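You operate a simulated robot arm through the tools that you are given. There is no shell and no other tool.

The job below is to be done with a simulated robot arm. You get a single attempt, and the scene is never put back.

## Task
Zero the height gauge with the cylinder that the blue tag names.
Fine: knob to the cylinder's figure, blue key, cylinder back in the grey tray. Set down upright: what you pick out.

The check looks at the end state, three seconds after you hand in, the way a careful person would. Anything else that was tipped, shoved, dropped, spilled or broken makes it a failure.

## Robot
A 6-joint arm with a fingered hand, fixed in place. Base frame: the origin is at the foot of the arm, x ahead of it, y to its left, z up. Readings come in m, degrees, newtons and seconds.
With the tool pointing down near the work surface it reaches from about 0.46 to 0.8 m from the base axis. Its first joint turns from -166.0 to 166.0 degrees. Payload 4 kg.
The TCP is the grasp point between the finger pads, 0.02 m short of the fingertips. In the tool frame z runs along the fingers and y along their closing line. The gripper opens to 0.14 m. The gripper's body begins 0.054 m behind the TCP. The gripper is a hand of 3 fingers: y runs from the thumb to the fingers, the wrist lies at [0, 0, -0.215] in the tool frame, and closing takes about 1.5 s.
Orientation is that of the tool frame in the base frame, as [roll, pitch, yaw] about the fixed x, y, z axes, in that order (R = Rz(yaw) Ry(pitch) Rx(roll)). With the fingers straight down and closing along the base's y, the tool's x points along the base's -x, its y along +y and its z along -z.

## Interface
- The arm moves only by the tool play_rows. Its argument "deltas" is a list of rows, each an object (a shift or turn left out is 0, a gripper value left out holds the last) with "travel": the shift along the tool's x, y, z in units of 300 mm (1.0 is 300 mm), a list of three; "turn": the turn, a rotation vector about the tool's x, y, z in units of 45 degrees (1.0 is 45 degrees), a list of three. In form: [{"travel": [tx, ty, tz], "turn": [wx, wy, wz]}, ...]. A call has 1 to 20 rows; each row is the pose to reach, as a shift and turn from the pose commanded when the call began, along the tool's axes at that moment. "grip" is the gripper command, from -1 (shut) to 1 (fully open), values between in proportion, set as the call begins (left out, the last holds). A call with a number of a shift or a turn outside -1 to 1 is refused whole. Rows are played at 5 a second. More than 0.05 m and 8.6 degrees between two rows, or a gripper value outside its range, and nothing of the call is played. A pose out of reach is approached as far as the arm can. The call stops where the force on the tool passes 90 N (or 10 N more than at its start, if that is more) or the arm is blocked; 0.2 s more then pass. The fingers move at their own pace (about 0.045 m/s each) and stop on an object; they squeeze with about 28 N. The grip force told is the motor's: it shows also when the fingers shut on nothing. Time passes only in rows, and 0.2 s behind the last, so rows that repeat a pose let the fingers close. The reply holds the time, the measured pose of the TCP, the force on the tool along the base axes, the opening and the grip force, in the units named above and with some noise, with the torque about the TCP (base axes, N m) and any sound that the robot's microphone picked up.
- Cameras (640 x 400 px; columns grow to the right, rows downward): "scene" is fixed at [0.4002, 0.6503, 1.4619]; the picture's right is [-1.00, -0.00, 0.00], its down [-0.00, 0.29, -0.96] and it looks along [0.00, -0.96, -0.29] (base axes); focal length 326 px, centre (320, 200). "wrist" rides on the gripper at [0.074, -0.043, -0.079] in the tool frame; the picture's right is [0.50, 0.87, 0.00], its down [-0.59, 0.34, -0.73] and it looks along [-0.64, 0.37, 0.68] (tool axes); focal length 275 px, centre (320, 200). There is no depth. A picture from a camera that has moved, and an enlarged one, comes with that camera's place and axes in the base frame and with its lens.
- grab_frame(camera): a new picture of that camera. It takes no simulated time.
- slide_trunk(by): slides the trunk up (or, below 0, down) by that many m; the arm rides with it, the base frame stays. It gives what a move gives, with no picture.
- grasp_type(shape): the hand has 3 fingers and takes this shape, open, in about a second: jaw (thumb against the fingers, like two jaws); tri (thumb and two fingers); tip (a fingertip pinch); poke (one finger out to press); point (the index stretched); flat (the hand flat); cup (the hand cupped); fist (a fist). The gripper value then closes the fingers along that shape, each until it touches; the sizes above hold for jaw. It gives what a move gives, with no picture.
- enlarge(camera, box): a new picture of the part [left, top, right, bottom] of that camera's present view, enlarged. It takes no simulated time.
- sign_off(): hands the job in; it is judged then, once.

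Nothing tells you positions but the pictures and the camera data. Unless the task says otherwise, let go and move clear before handing in.

The tools are called after "Emit:" as name(argument=value, ...) on one line, values as JSON. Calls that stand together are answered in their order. play_rows: Moves the arm, as the interface text tells. Its arguments: {"type":"object","properties":{"deltas":{"type":"array","items":{"type":"object","properties":{"travel":{"type":"array","items":{"type":"number"}},"turn":{"type":"array","items":{"type":"number"}}}}},"grip":{"type":"number"}},"required":["deltas"]} The other tools are called the same way: slide_trunk (by) slides the trunk up or down; grasp_type (shape) gives the hand a shape; grab_frame (camera) takes a picture; enlarge (camera, box) takes an enlarged picture of a part of a camera's view; sign_off () hands the job in.

At the start:

```text
clock: 0.0
position: [0.3406, -0.2266, 1.1684]
ee_rot: [-180.0, 0.1, 179.9]
force: [0.5, -0.2, 0.7]
torque: [0.01, -0.01, 0.01]
finger_gap: 0.14
grasp_force: 0.0
shape: jaw
trunk travel left (down, up): [-0.2, 0.39]
```

scene: 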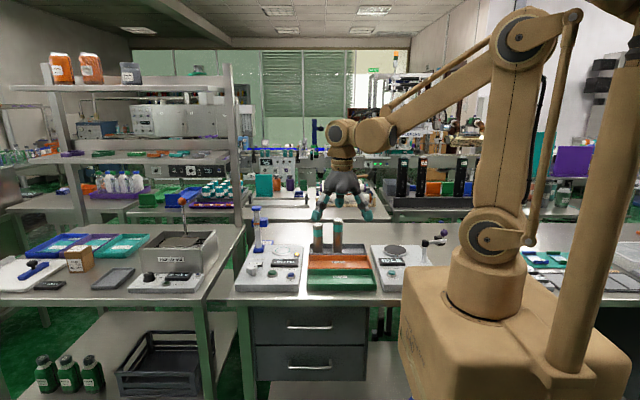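
wrist: 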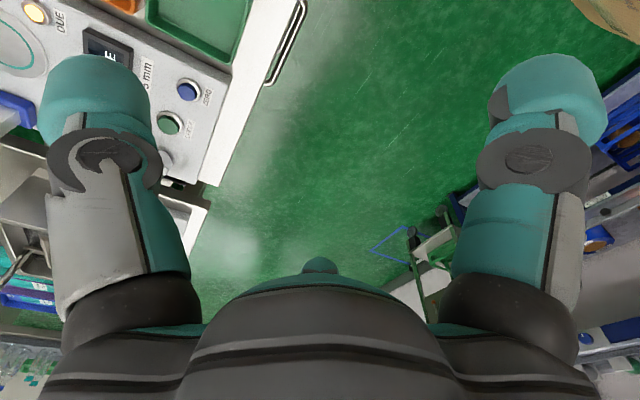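

I see a lab bench with a height gauge (left, blue column), a wooden/green tray with cylinders, and a balance to the right. I'll look closer at each before moving.

Emit:
enlarge(camera="scene", box=[230, 200, 390, 300])

Emit:
enlarge(camera="scene", box=[360, 200, 460, 300])

Emit:
enlarge(camera="scene", box=[0, 190, 240, 310])

Emit:
enlarge(camera="wrist", box=[0, 0, 320, 200])

```text
4.00 times, centred on (310, 250) of scene
camera zoom: at [0.4002, 0.6503, 1.4619], right [-1.0, 0.0, 0.0], down [0.0, 0.29, -0.96], along [0.0, -0.96, -0.29], focal length 1304 px, centre (360, 0)
```

zoom: 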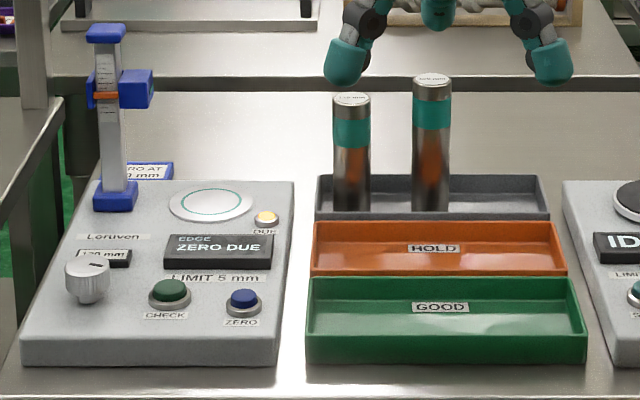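

```text
4.00 times, centred on (410, 250) of scene
camera zoom: at [0.4002, 0.6503, 1.4619], right [-1.0, 0.0, 0.0], down [0.0, 0.29, -0.96], along [0.0, -0.96, -0.29], focal length 1304 px, centre (-40, 0)
```

zoom: 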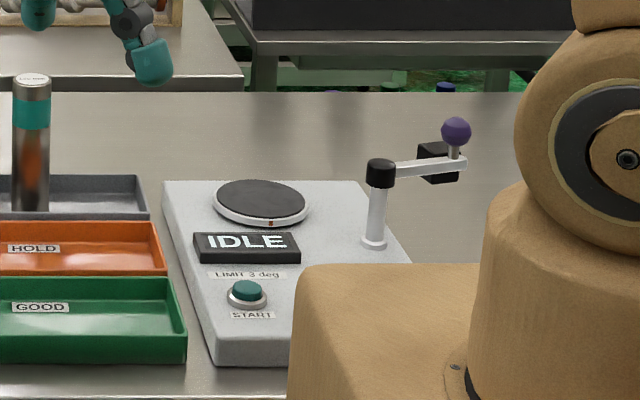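

```text
2.67 times, centred on (120, 250) of scene
camera zoom: at [0.4002, 0.6503, 1.4619], right [-1.0, 0.0, 0.0], down [0.0, 0.29, -0.96], along [0.0, -0.96, -0.29], focal length 869 px, centre (853, 67)
```

zoom: 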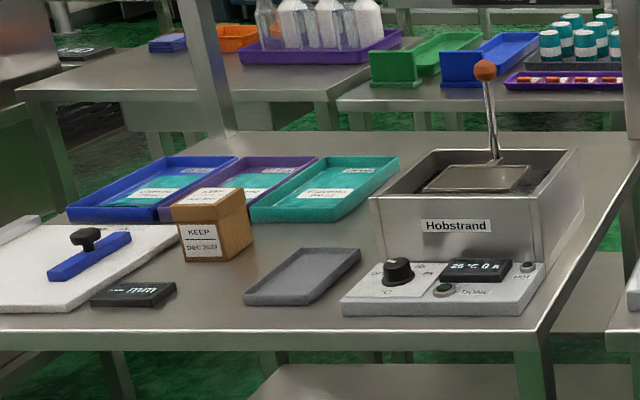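

```text
2.00 times, centred on (160, 100) of wrist
camera zoom: at [0.2662, -0.2684, 1.2472], right [-0.5, 0.87, 0.0], down [0.59, 0.34, 0.73], along [0.64, 0.37, -0.68], focal length 551 px, centre (640, 400)
```

zoom: 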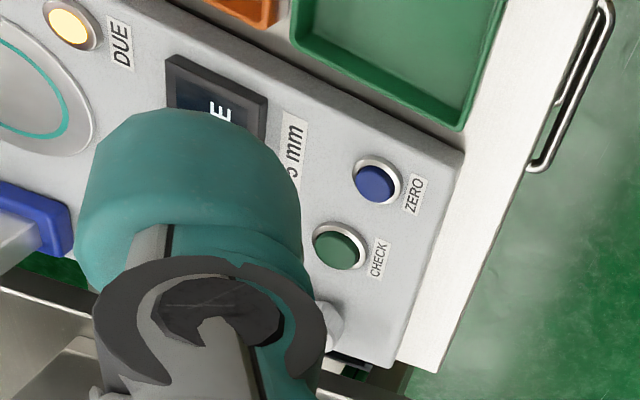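

The height gauge sits on the left of the bench with a blue tag behind its column ("ZERO AT … mm"); two cylinders stand in the grey tray. I'll zoom into the tag, knob and cylinder top labels.

Emit:
enlarge(camera="scene", box=[245, 230, 285, 255])

Emit:
enlarge(camera="scene", box=[240, 255, 280, 280])

Emit:
enlarge(camera="scene", box=[308, 213, 348, 238])

Emit:
enlarge(camera="scene", box=[240, 200, 280, 225])

Emit:
enlarge(camera="scene", box=[265, 255, 305, 280])

```text
16.00 times, centred on (265, 242) of scene
camera zoom: at [0.4002, 0.6503, 1.4619], right [-1.0, 0.0, 0.0], down [0.0, 0.29, -0.96], along [0.0, -0.96, -0.29], focal length 5216 px, centre (1200, -480)
```

zoom: 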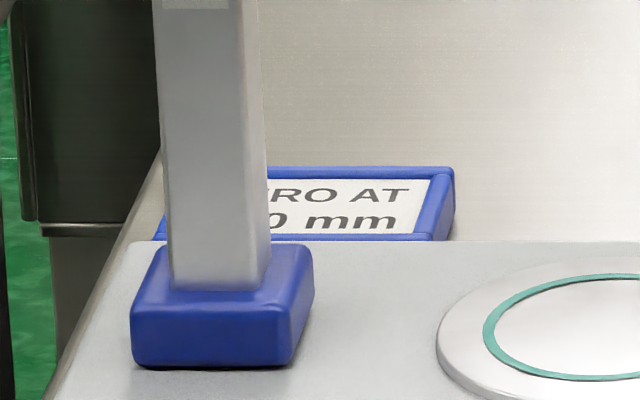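

```text
16.00 times, centred on (260, 268) of scene
camera zoom: at [0.4002, 0.6503, 1.4619], right [-1.0, 0.0, 0.0], down [0.0, 0.29, -0.96], along [0.0, -0.96, -0.29], focal length 5216 px, centre (1280, -880)
```

zoom: 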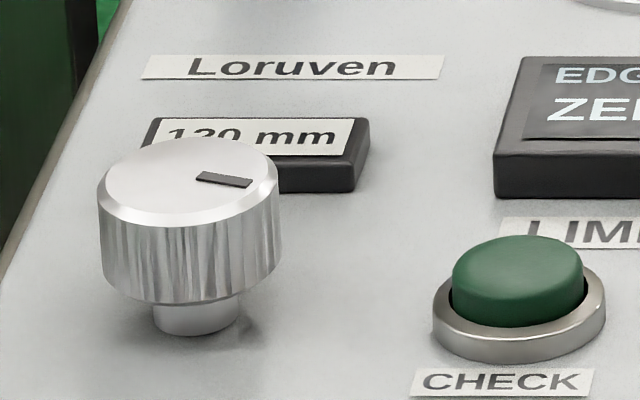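

```text
16.00 times, centred on (328, 226) of scene
camera zoom: at [0.4002, 0.6503, 1.4619], right [-1.0, 0.0, 0.0], down [0.0, 0.29, -0.96], along [0.0, -0.96, -0.29], focal length 5216 px, centre (192, -208)
```

zoom: 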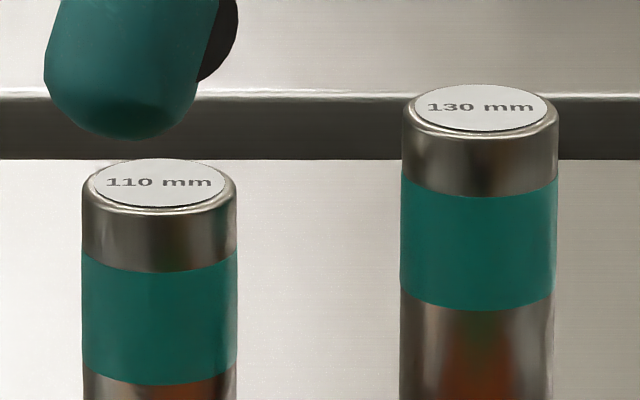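

```text
16.00 times, centred on (260, 212) of scene
camera zoom: at [0.4002, 0.6503, 1.4619], right [-1.0, 0.0, 0.0], down [0.0, 0.29, -0.96], along [0.0, -0.96, -0.29], focal length 5216 px, centre (1280, 0)
```

zoom: 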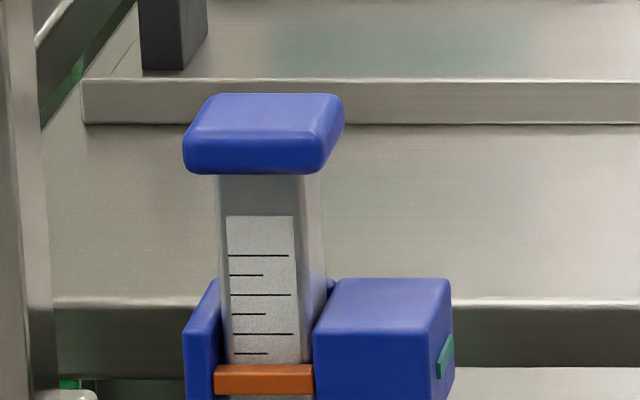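

```text
16.00 times, centred on (285, 268) of scene
camera zoom: at [0.4002, 0.6503, 1.4619], right [-1.0, 0.0, 0.0], down [0.0, 0.29, -0.96], along [0.0, -0.96, -0.29], focal length 5216 px, centre (880, -880)
```

zoom: 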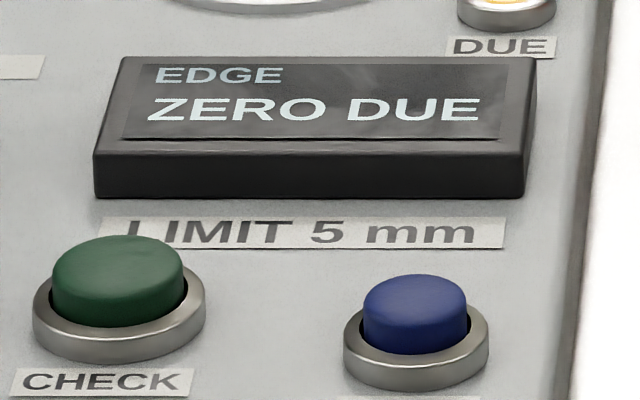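

The blue tag sits behind the column at about (0.65, −0.68), and its leading digits are hidden from the scene camera. By triangulation, the blue key is near (0.499, −0.334, 0.90). I'll move the hand above the gauge, high and clear, and turn it so the wrist camera looks at the tag.

Emit:
play_rows(deltas=[{"travel": [-0.078, -0.091, 0], "turn": [0, 0, 0.1667]}, {"travel": [-0.156, -0.182, 0], "turn": [0, 0, 0.3333]}, {"travel": [-0.233, -0.272, 0], "turn": [0, 0, 0.5]}, {"travel": [-0.311, -0.363, 0], "turn": [0, 0, 0.6667]}, {"travel": [-0.389, -0.454, 0], "turn": [0, 0, 0.8333]}, {"travel": [-0.467, -0.545, 0], "turn": [0, 0, 1.0]}])

Emit:
grab_frame(camera="wrist")

Emit:
grab_frame(camera="scene")

```text
clock: 1.4
position: [0.4823, -0.3898, 1.1666]
ee_rot: [-180.0, -0.1, 134.8]
force: [-0.2, -0.1, -0.2]
torque: [0.02, 0.03, -0.02]
finger_gap: 0.1398
grasp_force: 0.0
shape: jaw
trunk travel left (down, up): [-0.2, 0.39]
```

```text
taken
camera wrist: at [0.3978, -0.368, 1.2465], right [0.26, 0.97, 0.0], down [0.66, -0.18, 0.73], along [0.71, -0.19, -0.68], focal length 275 px, centre (320, 200)
```

wrist: 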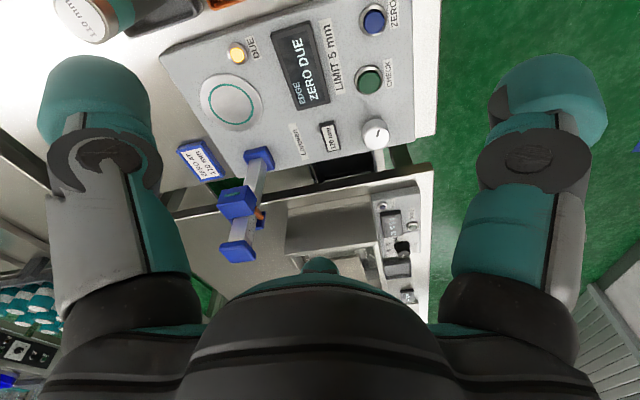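

```text
taken
```

scene: 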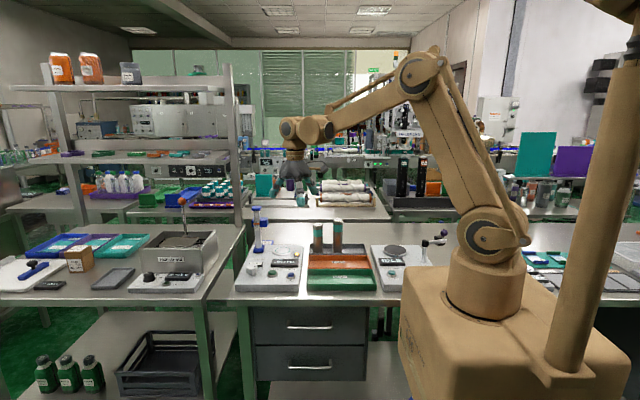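

The gauge, its blue tag and the cylinder tops are in the wrist view now. I'll zoom in to read the tag and the dial and to get precise positions.

Emit:
enlarge(camera="wrist", box=[160, 120, 280, 195])

Emit:
enlarge(camera="wrist", box=[280, 90, 440, 190])

Emit:
enlarge(camera="wrist", box=[160, 0, 420, 162])

Emit:
enlarge(camera="wrist", box=[30, 0, 190, 100])

Emit:
enlarge(camera="wrist", box=[190, 140, 310, 270])

```text
5.33 times, centred on (220, 158) of wrist
camera zoom: at [0.3978, -0.368, 1.2465], right [0.26, 0.97, 0.0], down [0.66, -0.18, 0.73], along [0.71, -0.19, -0.68], focal length 1468 px, centre (853, 427)
```

zoom: 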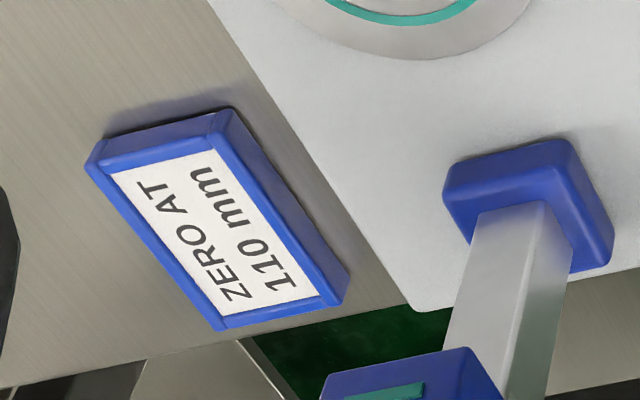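

```text
4.00 times, centred on (360, 140) of wrist
camera zoom: at [0.3978, -0.368, 1.2465], right [0.26, 0.97, 0.0], down [0.66, -0.18, 0.73], along [0.71, -0.19, -0.68], focal length 1101 px, centre (160, 440)
```

zoom: 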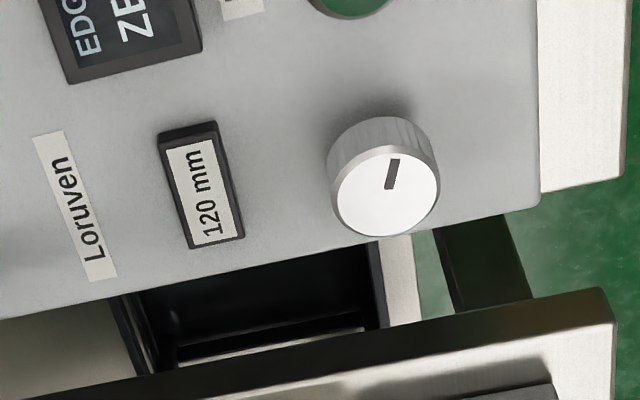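

```text
2.46 times, centred on (290, 81) of wrist
camera zoom: at [0.3978, -0.368, 1.2465], right [0.26, 0.97, 0.0], down [0.66, -0.18, 0.73], along [0.71, -0.19, -0.68], focal length 678 px, centre (394, 493)
```

zoom: 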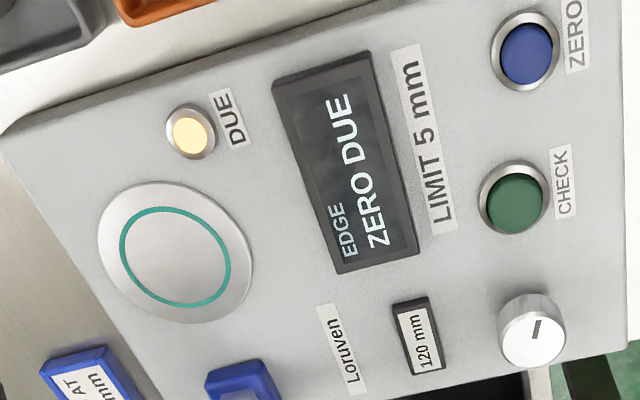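

```text
4.00 times, centred on (110, 50) of wrist
camera zoom: at [0.3978, -0.368, 1.2465], right [0.26, 0.97, 0.0], down [0.66, -0.18, 0.73], along [0.71, -0.19, -0.68], focal length 1101 px, centre (1160, 800)
```

zoom: 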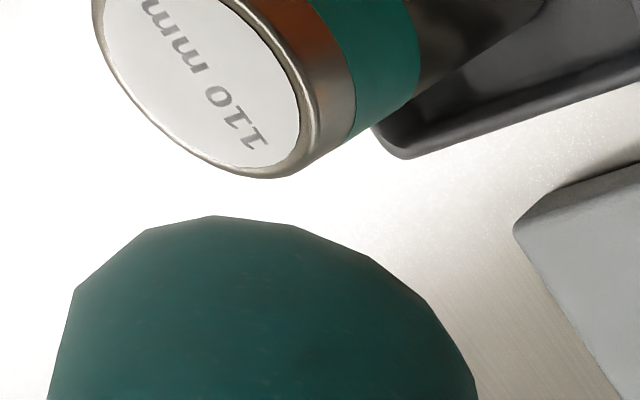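

```text
3.08 times, centred on (250, 205) of wrist
camera zoom: at [0.3978, -0.368, 1.2465], right [0.26, 0.97, 0.0], down [0.66, -0.18, 0.73], along [0.71, -0.19, -0.68], focal length 847 px, centre (535, 185)
```

zoom: 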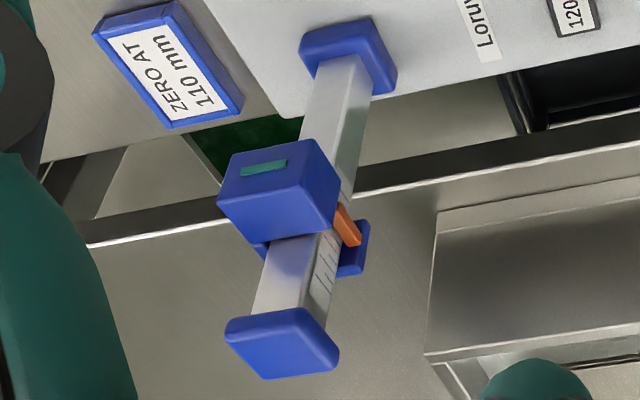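

The tag reads "ZERO AT 110 mm", so I need the shorter 110 mm cylinder, which stands on the left of the grey tray in the scene view. The knob window shows 120 mm. The plate is near (0.549, −0.538, 0.887) and the knob top near (0.634, −0.351, 0.921). Next I'll turn the camera to the cylinders to find them.

Emit:
play_rows(deltas=[{"travel": [0.028, -0.036, 0], "turn": [0, 0, 0.1667]}, {"travel": [0.057, -0.073, 0], "turn": [0, 0, 0.3333]}, {"travel": [0.085, -0.109, 0], "turn": [0, 0, 0.5]}, {"travel": [0.113, -0.145, 0], "turn": [0, 0, 0.6667]}, {"travel": [0.142, -0.182, 0], "turn": [0, 0, 0.8333]}, {"travel": [0.17, -0.218, 0], "turn": [0, 0, 1.0]}])

Emit:
grab_frame(camera="wrist")

Emit:
enlarge(camera="wrist", box=[150, 80, 390, 230])

Emit:
enlarge(camera="scene", box=[250, 110, 410, 210])

```text
clock: 2.8
position: [0.3984, -0.3998, 1.1675]
ee_rot: [179.9, 0.0, 89.7]
force: [0.2, -0.6, 0.3]
torque: [-0.02, 0.02, -0.01]
finger_gap: 0.1398
grasp_force: 0.0
shape: jaw
trunk travel left (down, up): [-0.2, 0.39]
```

```text
taken
camera wrist: at [0.3548, -0.3261, 1.2467], right [0.87, 0.5, 0.0], down [0.34, -0.59, 0.73], along [0.37, -0.64, -0.68], focal length 275 px, centre (320, 200)
```

wrist: 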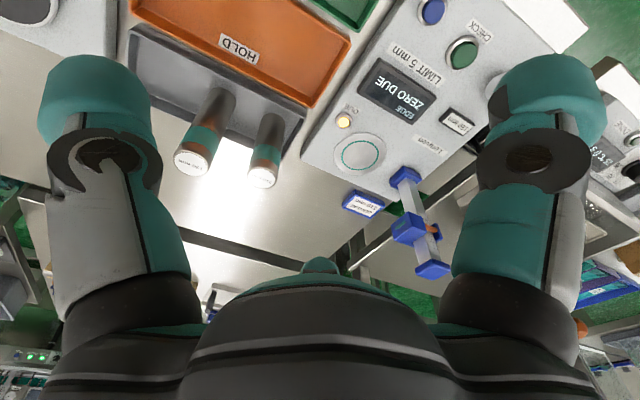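

```text
2.67 times, centred on (270, 155) of wrist
camera zoom: at [0.3548, -0.3261, 1.2467], right [0.87, 0.5, 0.0], down [0.34, -0.59, 0.73], along [0.37, -0.64, -0.68], focal length 734 px, centre (453, 320)
```

zoom: 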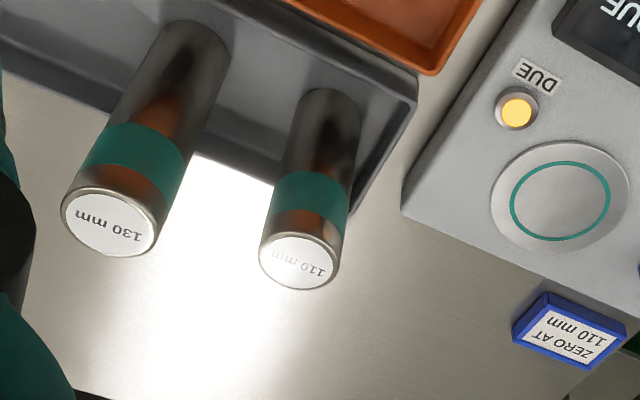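

```text
4.00 times, centred on (330, 160) of scene
camera zoom: at [0.4002, 0.6503, 1.4619], right [-1.0, 0.0, 0.0], down [0.0, 0.29, -0.96], along [0.0, -0.96, -0.29], focal length 1304 px, centre (280, 360)
```

zoom: 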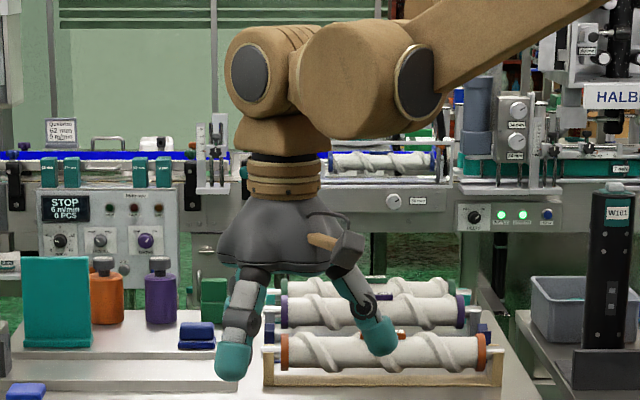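

The 110 mm cylinder top is at about (0.408, −0.568, 0.991). The 130 mm one is 8 cm beside it at (0.329, −0.563, 1.012). I'll do the knob first: hover above it at about (0.633, −0.350) with the fingers half open, then check the alignment.

Emit:
play_rows(deltas=[{"travel": [0.028, 0.131, 0.03]}, {"travel": [0.056, 0.261, 0.08]}, {"travel": [0.084, 0.392, 0.14]}, {"travel": [0.112, 0.523, 0.22]}, {"travel": [0.14, 0.653, 0.3]}, {"travel": [0.167, 0.782, 0.375]}, {"travel": [0.167, 0.782, 0.375]}], grip=0.0)

Emit:
grab_frame(camera="wrist")

Emit:
enlarge(camera="scene", box=[200, 150, 360, 300])

```text
clock: 4.4
position: [0.6315, -0.3497, 1.0541]
ee_rot: [180.0, 0.0, 89.9]
force: [-0.2, -0.3, -0.8]
torque: [0.0, -0.02, 0.0]
finger_gap: 0.0706
grasp_force: 0.0
shape: jaw
trunk travel left (down, up): [-0.2, 0.39]
```

```text
taken
camera wrist: at [0.5889, -0.2756, 1.1333], right [0.87, 0.5, 0.0], down [0.34, -0.59, 0.73], along [0.37, -0.64, -0.68], focal length 275 px, centre (320, 200)
```

wrist: 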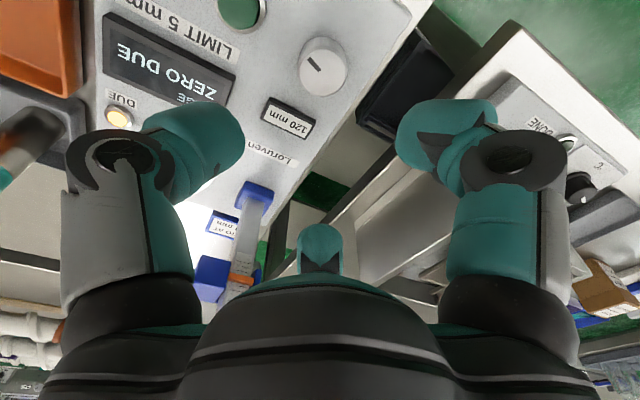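

```text
2.67 times, centred on (280, 225) of scene
camera zoom: at [0.4002, 0.6503, 1.4619], right [-1.0, 0.0, 0.0], down [0.0, 0.29, -0.96], along [0.0, -0.96, -0.29], focal length 869 px, centre (427, 133)
```

zoom: 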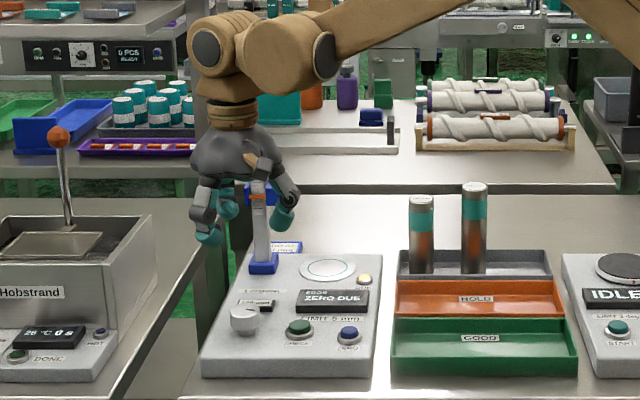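

I'm hovering right above the knob with the three fingers half open. I'll zoom in on the knob and window to check the centring.

Emit:
enlarge(camera="wrist", box=[240, 20, 400, 180])

Emit:
enlarge(camera="wrist", box=[80, 80, 400, 300])

```text
2.50 times, centred on (320, 100) of wrist
camera zoom: at [0.5889, -0.2756, 1.1333], right [0.87, 0.5, 0.0], down [0.34, -0.59, 0.73], along [0.37, -0.64, -0.68], focal length 688 px, centre (320, 450)
```

zoom: 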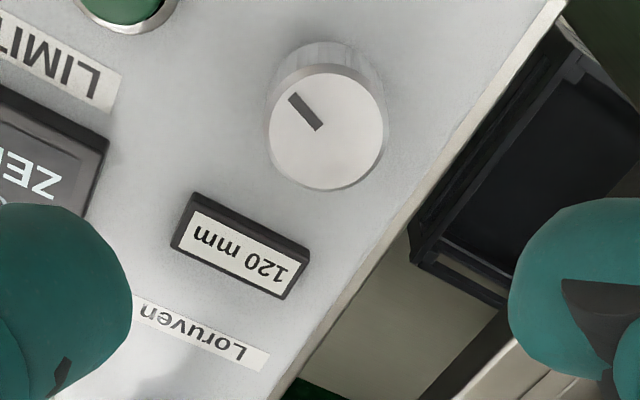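

```text
1.82 times, centred on (240, 190) of wrist
camera zoom: at [0.5889, -0.2756, 1.1333], right [0.87, 0.5, 0.0], down [0.34, -0.59, 0.73], along [0.37, -0.64, -0.68], focal length 500 px, centre (466, 218)
```

zoom: 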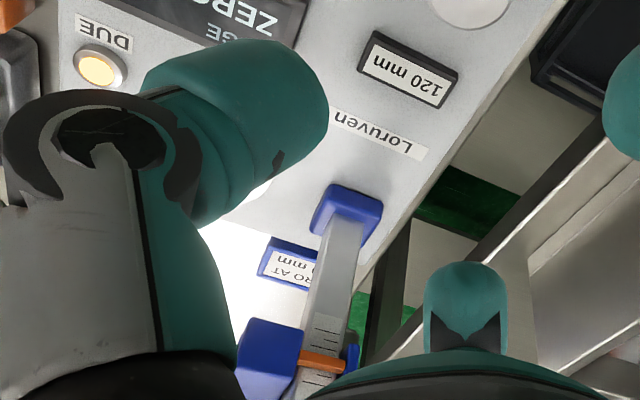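

The knob centre comes out at (0.634, −0.350), with its top at about 0.921. I'll descend most of the way with the fingers around it, then check before closing.

Emit:
play_rows(deltas=[{"travel": [0, 0.0067, 0.1]}, {"travel": [0, 0.0067, 0.22]}, {"travel": [0, 0.0067, 0.33]}, {"travel": [0, 0.0067, 0.4]}, {"travel": [0, 0.0067, 0.43]}, {"travel": [0, 0.0067, 0.43]}])

Emit:
grab_frame(camera="wrist")

Emit:
enlarge(camera="scene", box=[220, 220, 300, 290])

```text
clock: 5.8
position: [0.6354, -0.3489, 0.9253]
ee_rot: [180.0, 0.0, 89.9]
force: [0.5, -0.2, 0.3]
torque: [0.01, 0.01, -0.01]
finger_gap: 0.0702
grasp_force: 0.1
shape: jaw
trunk travel left (down, up): [-0.2, 0.39]
```

```text
taken
camera wrist: at [0.5922, -0.2748, 1.0047], right [0.87, 0.5, 0.0], down [0.34, -0.59, 0.73], along [0.37, -0.64, -0.68], focal length 275 px, centre (320, 200)
```

wrist: 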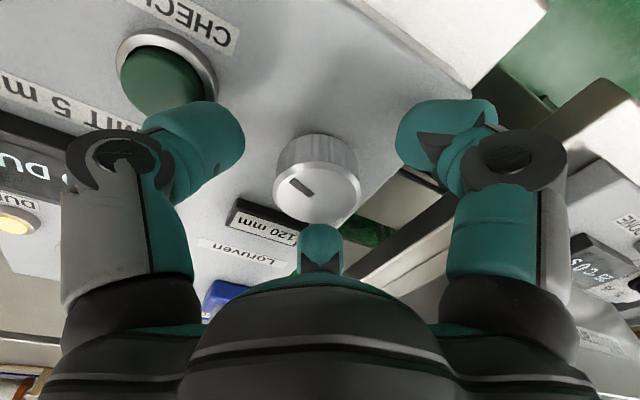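

```text
5.71 times, centred on (260, 255) of scene
camera zoom: at [0.4002, 0.6503, 1.4619], right [-1.0, 0.0, 0.0], down [0.0, 0.29, -0.96], along [0.0, -0.96, -0.29], focal length 1863 px, centre (663, -114)
```

zoom: 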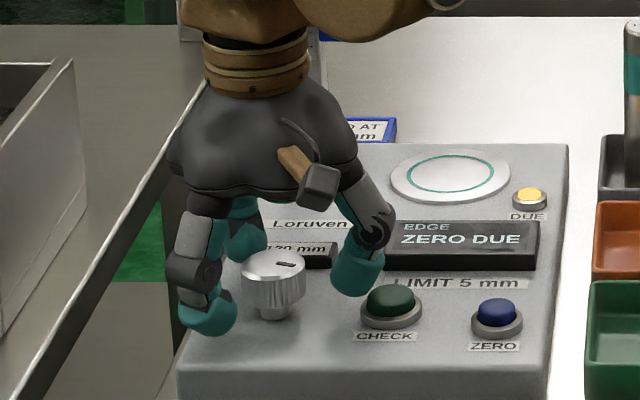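

The knob is centred between the three fingers, with the tips a few millimetres above the deck. I'll go down 3 mm more and then close on it.

Emit:
play_rows(deltas=[{"travel": [0, -0.002, 0.012]}, {"travel": [0, -0.002, 0.012]}])

Emit:
play_rows(deltas=[{"travel": [0, 0, 0]}, {"travel": [0, 0, 0]}, {"travel": [0, 0, 0]}, {"travel": [0, 0, 0]}, {"travel": [0, 0, 0]}, {"travel": [0, 0, 0]}], grip=-1)

Emit:
grab_frame(camera="wrist")

Emit:
enlarge(camera="scene", box=[220, 220, 300, 290])

```text
clock: 6.4
position: [0.6349, -0.3492, 0.9223]
ee_rot: [180.0, -0.1, 90.0]
force: [0.7, 0.5, -0.3]
torque: [0.0, 0.03, 0.0]
finger_gap: 0.0704
grasp_force: 0.1
shape: jaw
trunk travel left (down, up): [-0.2, 0.39]
```

```text
clock: 7.8
position: [0.6356, -0.3493, 0.9226]
ee_rot: [-179.9, 0.0, 90.0]
force: [-3.2, 1.6, -9.3]
torque: [0.02, 0.09, -0.03]
finger_gap: 0.0322
grasp_force: 28.0
shape: jaw
trunk travel left (down, up): [-0.2, 0.39]
```

```text
taken
camera wrist: at [0.5918, -0.2747, 1.0012], right [0.87, 0.5, 0.0], down [0.34, -0.59, 0.73], along [0.37, -0.64, -0.68], focal length 275 px, centre (320, 200)
```

wrist: 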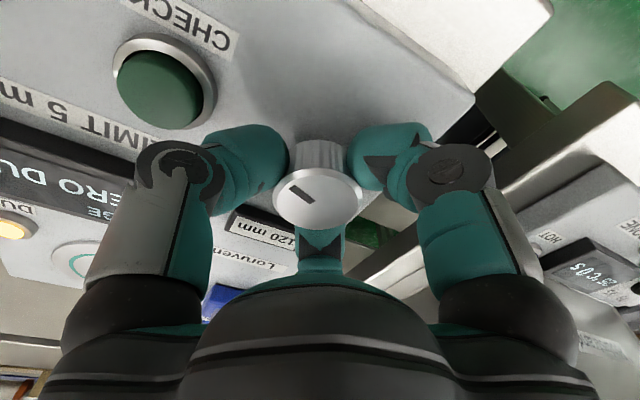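

```text
5.71 times, centred on (260, 255) of scene
camera zoom: at [0.4002, 0.6503, 1.4619], right [-1.0, 0.0, 0.0], down [0.0, 0.29, -0.96], along [0.0, -0.96, -0.29], focal length 1863 px, centre (663, -114)
```

zoom: 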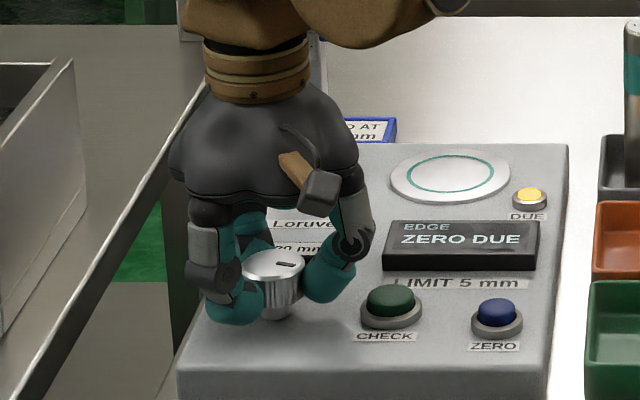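

I have the knob gripped at 28 N. I'll turn it a little counter-clockwise seen from above, about 15°, and read the window.

Emit:
play_rows(deltas=[{"turn": [0, 0, -0.11]}, {"turn": [0, 0, -0.22]}, {"turn": [0, 0, -0.333]}, {"turn": [0, 0, -0.333]}])

Emit:
grab_frame(camera="wrist")

Emit:
enlarge(camera="scene", box=[240, 245, 290, 275])

```text
clock: 8.8
position: [0.6333, -0.3492, 0.9211]
ee_rot: [180.0, 0.0, 105.0]
force: [-3.5, 4.4, -10.8]
torque: [0.04, 0.08, -0.02]
finger_gap: 0.0318
grasp_force: 28.2
shape: jaw
trunk travel left (down, up): [-0.2, 0.39]
```

```text
taken
camera wrist: at [0.5736, -0.2884, 1.0013], right [0.71, 0.71, 0.0], down [0.48, -0.48, 0.73], along [0.52, -0.52, -0.68], focal length 275 px, centre (320, 200)
```

wrist: 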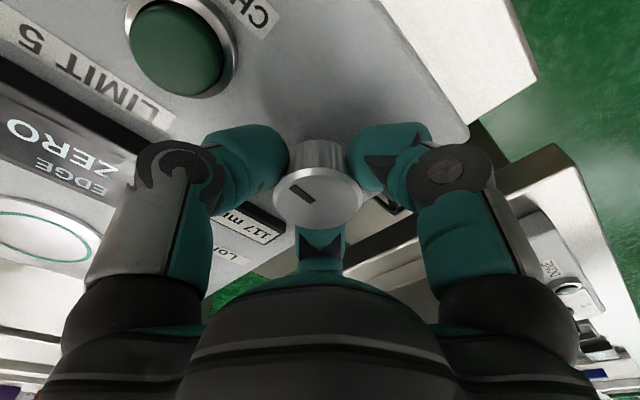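

```text
12.80 times, centred on (265, 260) of scene
camera zoom: at [0.4002, 0.6503, 1.4619], right [-1.0, 0.0, 0.0], down [0.0, 0.29, -0.96], along [0.0, -0.96, -0.29], focal length 4173 px, centre (1024, -568)
```

zoom: 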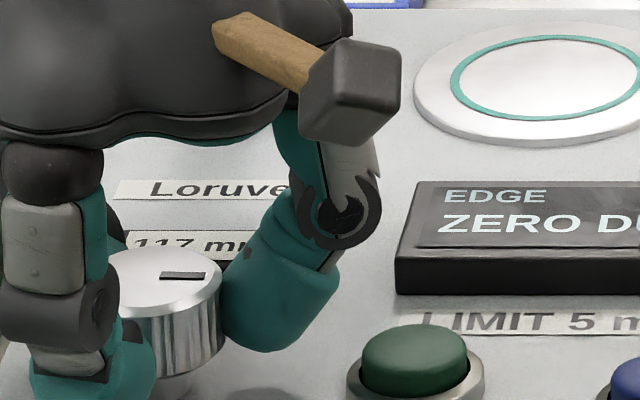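

The window now reads 117 mm, so 15° counter-clockwise takes off 3 mm, or 5° per mm. Another 35° the same way should bring it to 110 mm.

Emit:
play_rows(deltas=[{"turn": [0, 0, -0.13]}, {"turn": [0, 0, -0.26]}, {"turn": [0, 0, -0.39]}, {"turn": [0, 0, -0.52]}, {"turn": [0, 0, -0.65]}, {"turn": [0, 0, -0.778]}, {"turn": [0, 0, -0.778]}])

Emit:
enlarge(camera="scene", box=[240, 245, 290, 275])

Emit:
grab_frame(camera="wrist")

```text
clock: 10.4
position: [0.6348, -0.3496, 0.9232]
ee_rot: [180.0, -0.1, 140.0]
force: [-16.2, 7.9, -19.3]
torque: [0.06, 0.16, -0.03]
finger_gap: 0.0317
grasp_force: 27.7
shape: jaw
trunk travel left (down, up): [-0.2, 0.39]
```

```text
12.80 times, centred on (265, 260) of scene
camera zoom: at [0.4002, 0.6503, 1.4619], right [-1.0, 0.0, 0.0], down [0.0, 0.29, -0.96], along [0.0, -0.96, -0.29], focal length 4173 px, centre (1024, -568)
```

zoom: 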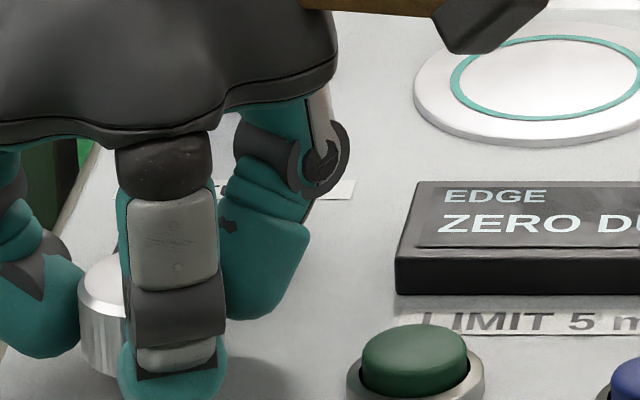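

```text
taken
camera wrist: at [0.5496, -0.3346, 1.0018], right [0.17, 0.98, 0.0], down [0.67, -0.12, 0.73], along [0.72, -0.13, -0.68], focal length 275 px, centre (320, 200)
```

wrist: 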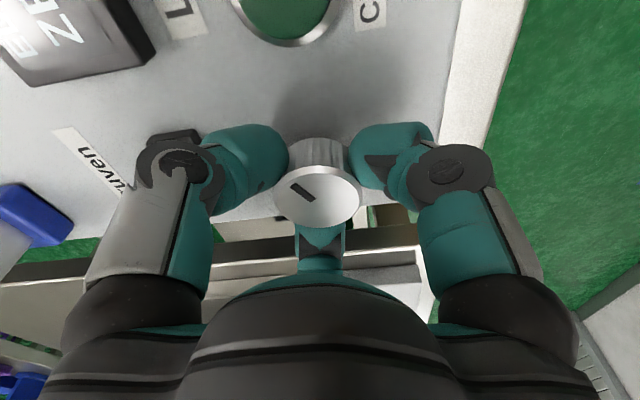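

The fingers hide the window now. I'll release the knob, rise a bit and read the window.

Emit:
play_rows(deltas=[{"travel": [0, 0, 0]}, {"travel": [0, 0, 0]}, {"travel": [0, 0, 0]}, {"travel": [0, 0, 0]}, {"travel": [0, 0, 0]}], grip=0.0)

Emit:
play_rows(deltas=[{"travel": [0, 0, -0.08]}, {"travel": [0, 0, -0.2]}, {"travel": [0, 0, -0.33]}, {"travel": [0, 0, -0.43]}, {"travel": [0, 0, -0.43]}])

Emit:
grab_frame(camera="wrist")

Emit:
enlarge(camera="scene", box=[240, 245, 290, 275])

```text
clock: 11.6
position: [0.6354, -0.3499, 0.923]
ee_rot: [-180.0, 0.1, 140.0]
force: [0.8, -0.5, 0.0]
torque: [0.03, -0.02, 0.01]
finger_gap: 0.0698
grasp_force: 0.0
shape: jaw
trunk travel left (down, up): [-0.2, 0.39]
```

```text
clock: 12.8
position: [0.6347, -0.3495, 1.0506]
ee_rot: [180.0, 0.0, 140.0]
force: [-0.4, 1.2, 0.8]
torque: [0.02, 0.01, 0.02]
finger_gap: 0.0698
grasp_force: 0.0
shape: jaw
trunk travel left (down, up): [-0.2, 0.39]
```

```text
taken
camera wrist: at [0.5501, -0.3345, 1.1302], right [0.17, 0.98, 0.0], down [0.67, -0.12, 0.73], along [0.72, -0.13, -0.68], focal length 275 px, centre (320, 200)
```

wrist: 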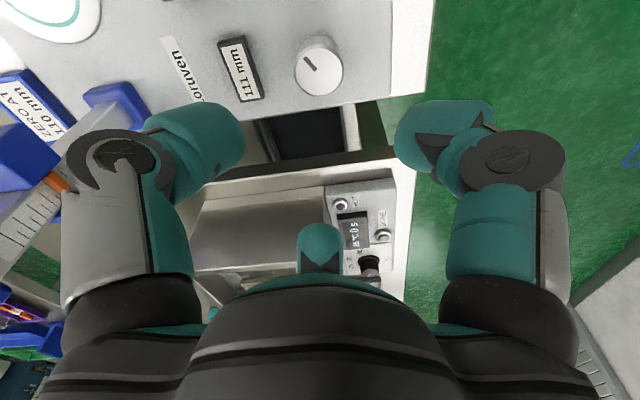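

```text
12.80 times, centred on (265, 260) of scene
camera zoom: at [0.4002, 0.6503, 1.4619], right [-1.0, 0.0, 0.0], down [0.0, 0.29, -0.96], along [0.0, -0.96, -0.29], focal length 4173 px, centre (1024, -568)
```

zoom: 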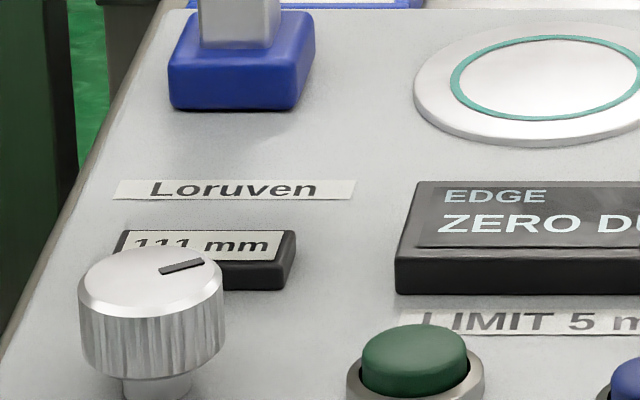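

The window reads 111 mm, so I need about 1 mm less. I'll re-grip at a yaw where the scene camera can see the window, and fine-turn in small steps.

Emit:
play_rows(deltas=[{"turn": [0, 0, 0.15]}, {"turn": [0, 0, 0.3]}, {"turn": [0, 0, 0.45]}, {"turn": [0, 0, 0.6]}, {"turn": [0, 0, 0.75]}, {"turn": [0, 0, 0.889]}, {"turn": [0, 0, 0.889]}])

Emit:
play_rows(deltas=[{"travel": [0, 0, 0.1]}, {"travel": [0, 0, 0.22]}, {"travel": [0, 0, 0.33]}, {"travel": [0, 0, 0.4]}, {"travel": [0, 0, 0.43]}, {"travel": [0, 0, 0.43]}])

Emit:
play_rows(deltas=[{"travel": [0, 0, 0]}, {"travel": [0, 0, 0]}, {"travel": [0, 0, 0]}, {"travel": [0, 0, 0]}, {"travel": [0, 0, 0]}, {"travel": [0, 0, 0]}], grip=-1)

Emit:
enlarge(camera="scene", box=[240, 245, 290, 275])

```text
clock: 14.4
position: [0.6355, -0.3488, 1.0517]
ee_rot: [-180.0, 0.0, 99.9]
force: [1.7, -0.4, -0.2]
torque: [0.01, -0.01, 0.0]
finger_gap: 0.0694
grasp_force: 0.1
shape: jaw
trunk travel left (down, up): [-0.2, 0.39]
```

```text
clock: 15.8
position: [0.6359, -0.3485, 0.9216]
ee_rot: [-180.0, 0.0, 99.9]
force: [0.0, 0.0, 0.6]
torque: [-0.04, 0.0, -0.03]
finger_gap: 0.0694
grasp_force: 0.2
shape: jaw
trunk travel left (down, up): [-0.2, 0.39]
```

```text
clock: 17.2
position: [0.6355, -0.3501, 0.9215]
ee_rot: [-180.0, 0.0, 99.9]
force: [-4.7, 2.3, -9.2]
torque: [0.01, 0.08, 0.02]
finger_gap: 0.033
grasp_force: 28.3
shape: jaw
trunk travel left (down, up): [-0.2, 0.39]
```

```text
12.80 times, centred on (265, 260) of scene
camera zoom: at [0.4002, 0.6503, 1.4619], right [-1.0, 0.0, 0.0], down [0.0, 0.29, -0.96], along [0.0, -0.96, -0.29], focal length 4173 px, centre (1024, -568)
```

zoom: 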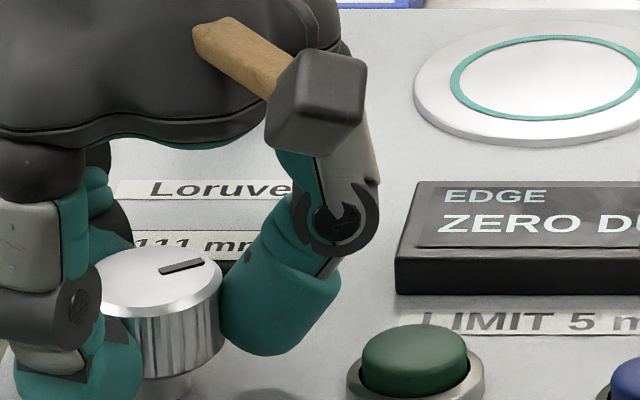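

It's gripped again and the window still shows 111 mm. I'll turn 3° further counter-clockwise and look.

Emit:
play_rows(deltas=[{"turn": [0, 0, -0.0333]}, {"turn": [0, 0, -0.0667]}, {"turn": [0, 0, -0.0667]}])

Emit:
enlarge(camera="scene", box=[245, 258, 270, 273])

```text
clock: 18.0
position: [0.6357, -0.3487, 0.9211]
ee_rot: [180.0, 0.0, 103.0]
force: [-2.8, 1.5, -12.7]
torque: [0.01, 0.06, -0.06]
finger_gap: 0.0329
grasp_force: 28.1
shape: jaw
trunk travel left (down, up): [-0.2, 0.39]
```

```text
16.00 times, centred on (258, 266) of scene
camera zoom: at [0.4002, 0.6503, 1.4619], right [-1.0, 0.0, 0.0], down [0.0, 0.29, -0.96], along [0.0, -0.96, -0.29], focal length 5216 px, centre (1320, -848)
```

zoom: 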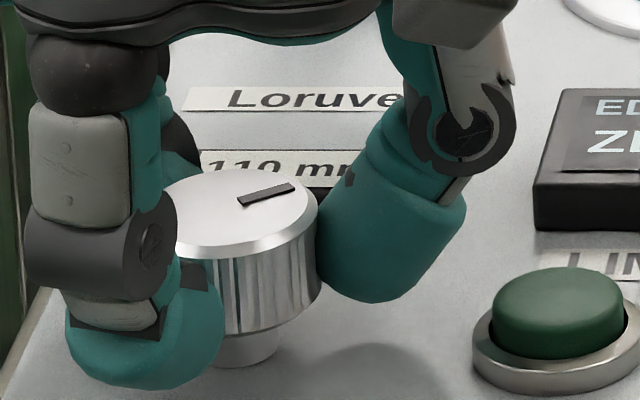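

It reads 110 mm now. I'll nudge about 1.2° more to sit nearer the middle of the 110 step, and confirm.

Emit:
play_rows(deltas=[{"turn": [0, 0, -0.0267]}, {"turn": [0, 0, -0.0267]}])

Emit:
enlarge(camera="scene", box=[245, 258, 270, 273])

Emit:
play_rows(deltas=[{"travel": [0, 0, 0]}, {"travel": [0, 0, 0]}, {"travel": [0, 0, 0]}, {"travel": [0, 0, 0]}, {"travel": [0, 0, 0]}], grip=0.0)

Emit:
play_rows(deltas=[{"travel": [0, 0, -0.08]}, {"travel": [0, 0, -0.2]}, {"travel": [0, 0, -0.33]}, {"travel": [0, 0, -0.43]}, {"travel": [0, 0, -0.43]}])

Emit:
grab_frame(camera="wrist")

Emit:
enlarge(camera="scene", box=[245, 258, 270, 273])

```text
clock: 18.6
position: [0.636, -0.3506, 0.9214]
ee_rot: [-180.0, -0.1, 104.2]
force: [-1.5, 1.2, -12.6]
torque: [0.04, 0.05, 0.01]
finger_gap: 0.0329
grasp_force: 28.1
shape: jaw
trunk travel left (down, up): [-0.2, 0.39]
```

```text
16.00 times, centred on (258, 266) of scene
camera zoom: at [0.4002, 0.6503, 1.4619], right [-1.0, 0.0, 0.0], down [0.0, 0.29, -0.96], along [0.0, -0.96, -0.29], focal length 5216 px, centre (1320, -848)
```

zoom: 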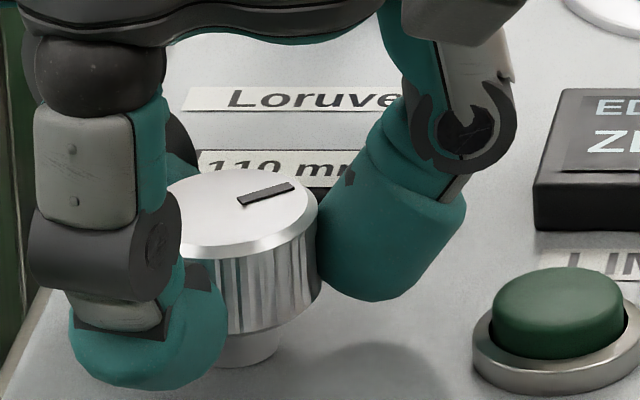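

```text
clock: 19.8
position: [0.635, -0.3494, 0.9226]
ee_rot: [-180.0, 0.0, 104.1]
force: [0.0, 0.6, -0.1]
torque: [-0.02, -0.04, -0.03]
finger_gap: 0.0696
grasp_force: 0.1
shape: jaw
trunk travel left (down, up): [-0.2, 0.39]
```

```text
clock: 21.0
position: [0.6367, -0.3488, 1.0492]
ee_rot: [180.0, 0.1, 104.0]
force: [0.1, -0.8, -0.3]
torque: [-0.01, -0.01, 0.01]
finger_gap: 0.0695
grasp_force: 0.1
shape: jaw
trunk travel left (down, up): [-0.2, 0.39]
```

```text
taken
camera wrist: at [0.5757, -0.2869, 1.1291], right [0.72, 0.7, 0.0], down [0.47, -0.49, 0.73], along [0.51, -0.53, -0.68], focal length 275 px, centre (320, 200)
```

wrist: 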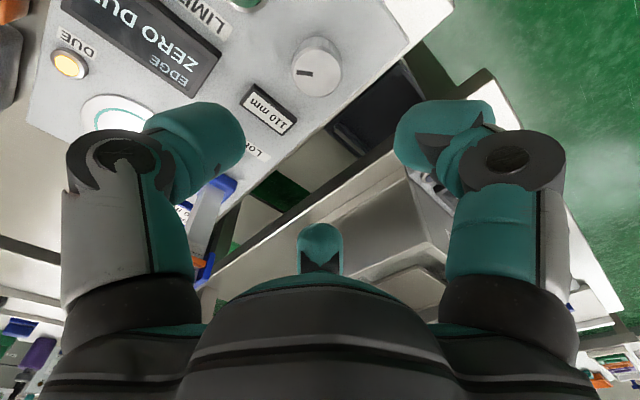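

```text
16.00 times, centred on (258, 266) of scene
camera zoom: at [0.4002, 0.6503, 1.4619], right [-1.0, 0.0, 0.0], down [0.0, 0.29, -0.96], along [0.0, -0.96, -0.29], focal length 5216 px, centre (1320, -848)
```

zoom: 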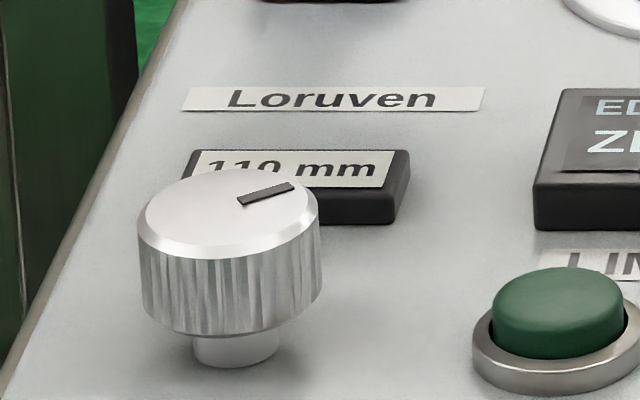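

The knob is set to 110 mm and holds after release. Next is the 110 mm cylinder. I'll go above it at (0.408, −0.568), turned to yaw ~150° so no finger faces the 130 mm neighbour.

Emit:
play_rows(deltas=[{"travel": [-0.065, -0.114, -0.08], "turn": [0, 0, -0.125]}, {"travel": [-0.13, -0.228, -0.167], "turn": [0, 0, -0.25]}, {"travel": [-0.196, -0.342, -0.2], "turn": [0, 0, -0.375]}, {"travel": [-0.261, -0.456, -0.2], "turn": [0, 0, -0.5]}, {"travel": [-0.326, -0.57, -0.2], "turn": [0, 0, -0.625]}, {"travel": [-0.392, -0.684, -0.2], "turn": [0, 0, -0.75]}, {"travel": [-0.457, -0.798, -0.2], "turn": [0, 0, -0.875]}, {"travel": [-0.522, -0.912, -0.2], "turn": [0, 0, -1.0]}, {"travel": [-0.522, -0.912, -0.2], "turn": [0, 0, -1.0]}], grip=0.0)

Emit:
grab_frame(camera="wrist")

Emit:
enlarge(camera="scene", box=[270, 170, 390, 260])

```text
clock: 23.0
position: [0.4089, -0.5682, 1.1127]
ee_rot: [180.0, -0.1, 149.2]
force: [0.4, 0.1, -0.4]
torque: [0.0, 0.01, -0.02]
finger_gap: 0.0698
grasp_force: 0.0
shape: jaw
trunk travel left (down, up): [-0.2, 0.39]
```

```text
taken
camera wrist: at [0.322, -0.5669, 1.1918], right [0.01, 1.0, 0.0], down [0.68, -0.01, 0.73], along [0.73, -0.01, -0.68], focal length 275 px, centre (320, 200)
```

wrist: 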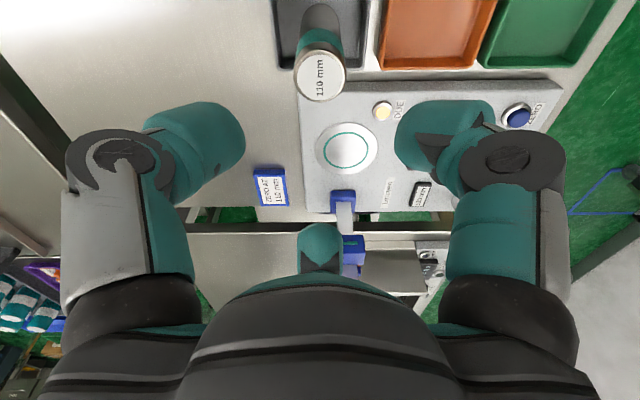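

```text
4.44 times, centred on (330, 215) of scene
camera zoom: at [0.4002, 0.6503, 1.4619], right [-1.0, 0.0, 0.0], down [0.0, 0.29, -0.96], along [0.0, -0.96, -0.29], focal length 1449 px, centre (276, 133)
```

zoom: 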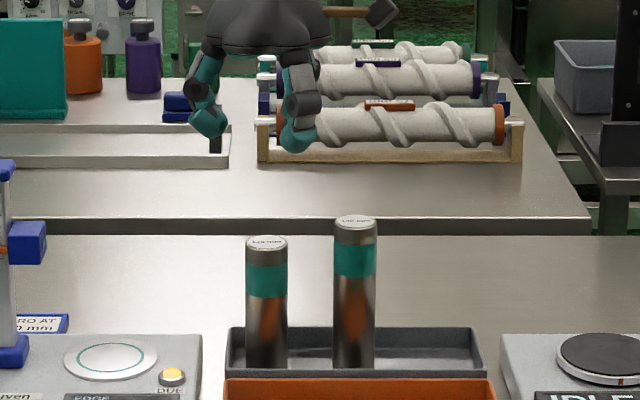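

The cylinder is directly below. I'll zoom in for its exact centre before descending.

Emit:
enlarge(camera="wrist", box=[260, 20, 380, 110])

Emit:
enlarge(camera="wrist", box=[240, 90, 440, 280])

```text
4.44 times, centred on (320, 65) of wrist
camera zoom: at [0.322, -0.5669, 1.1918], right [0.01, 1.0, 0.0], down [0.68, -0.01, 0.73], along [0.73, -0.01, -0.68], focal length 1224 px, centre (320, 800)
```

zoom: 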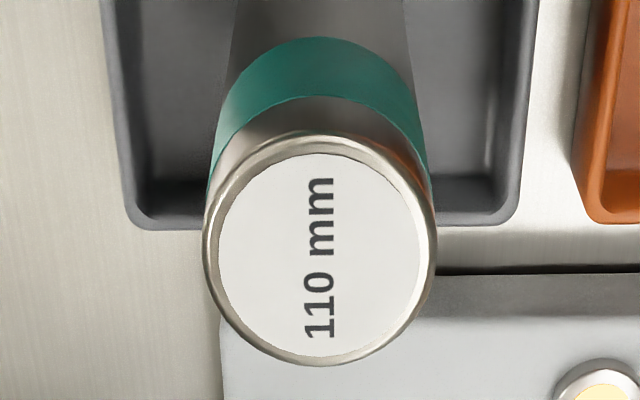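

```text
2.11 times, centred on (340, 185) of wrist
camera zoom: at [0.322, -0.5669, 1.1918], right [0.01, 1.0, 0.0], down [0.68, -0.01, 0.73], along [0.73, -0.01, -0.68], focal length 580 px, centre (278, 232)
```

zoom: 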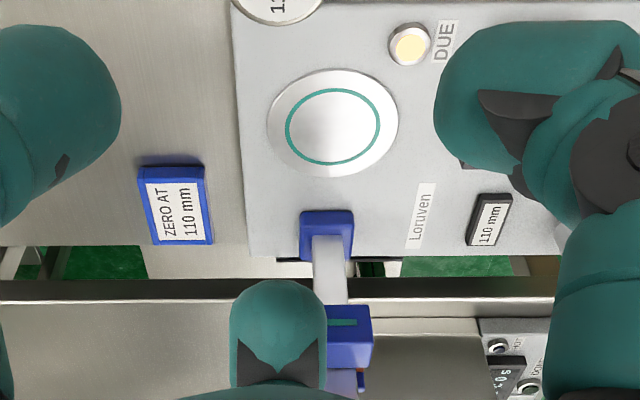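

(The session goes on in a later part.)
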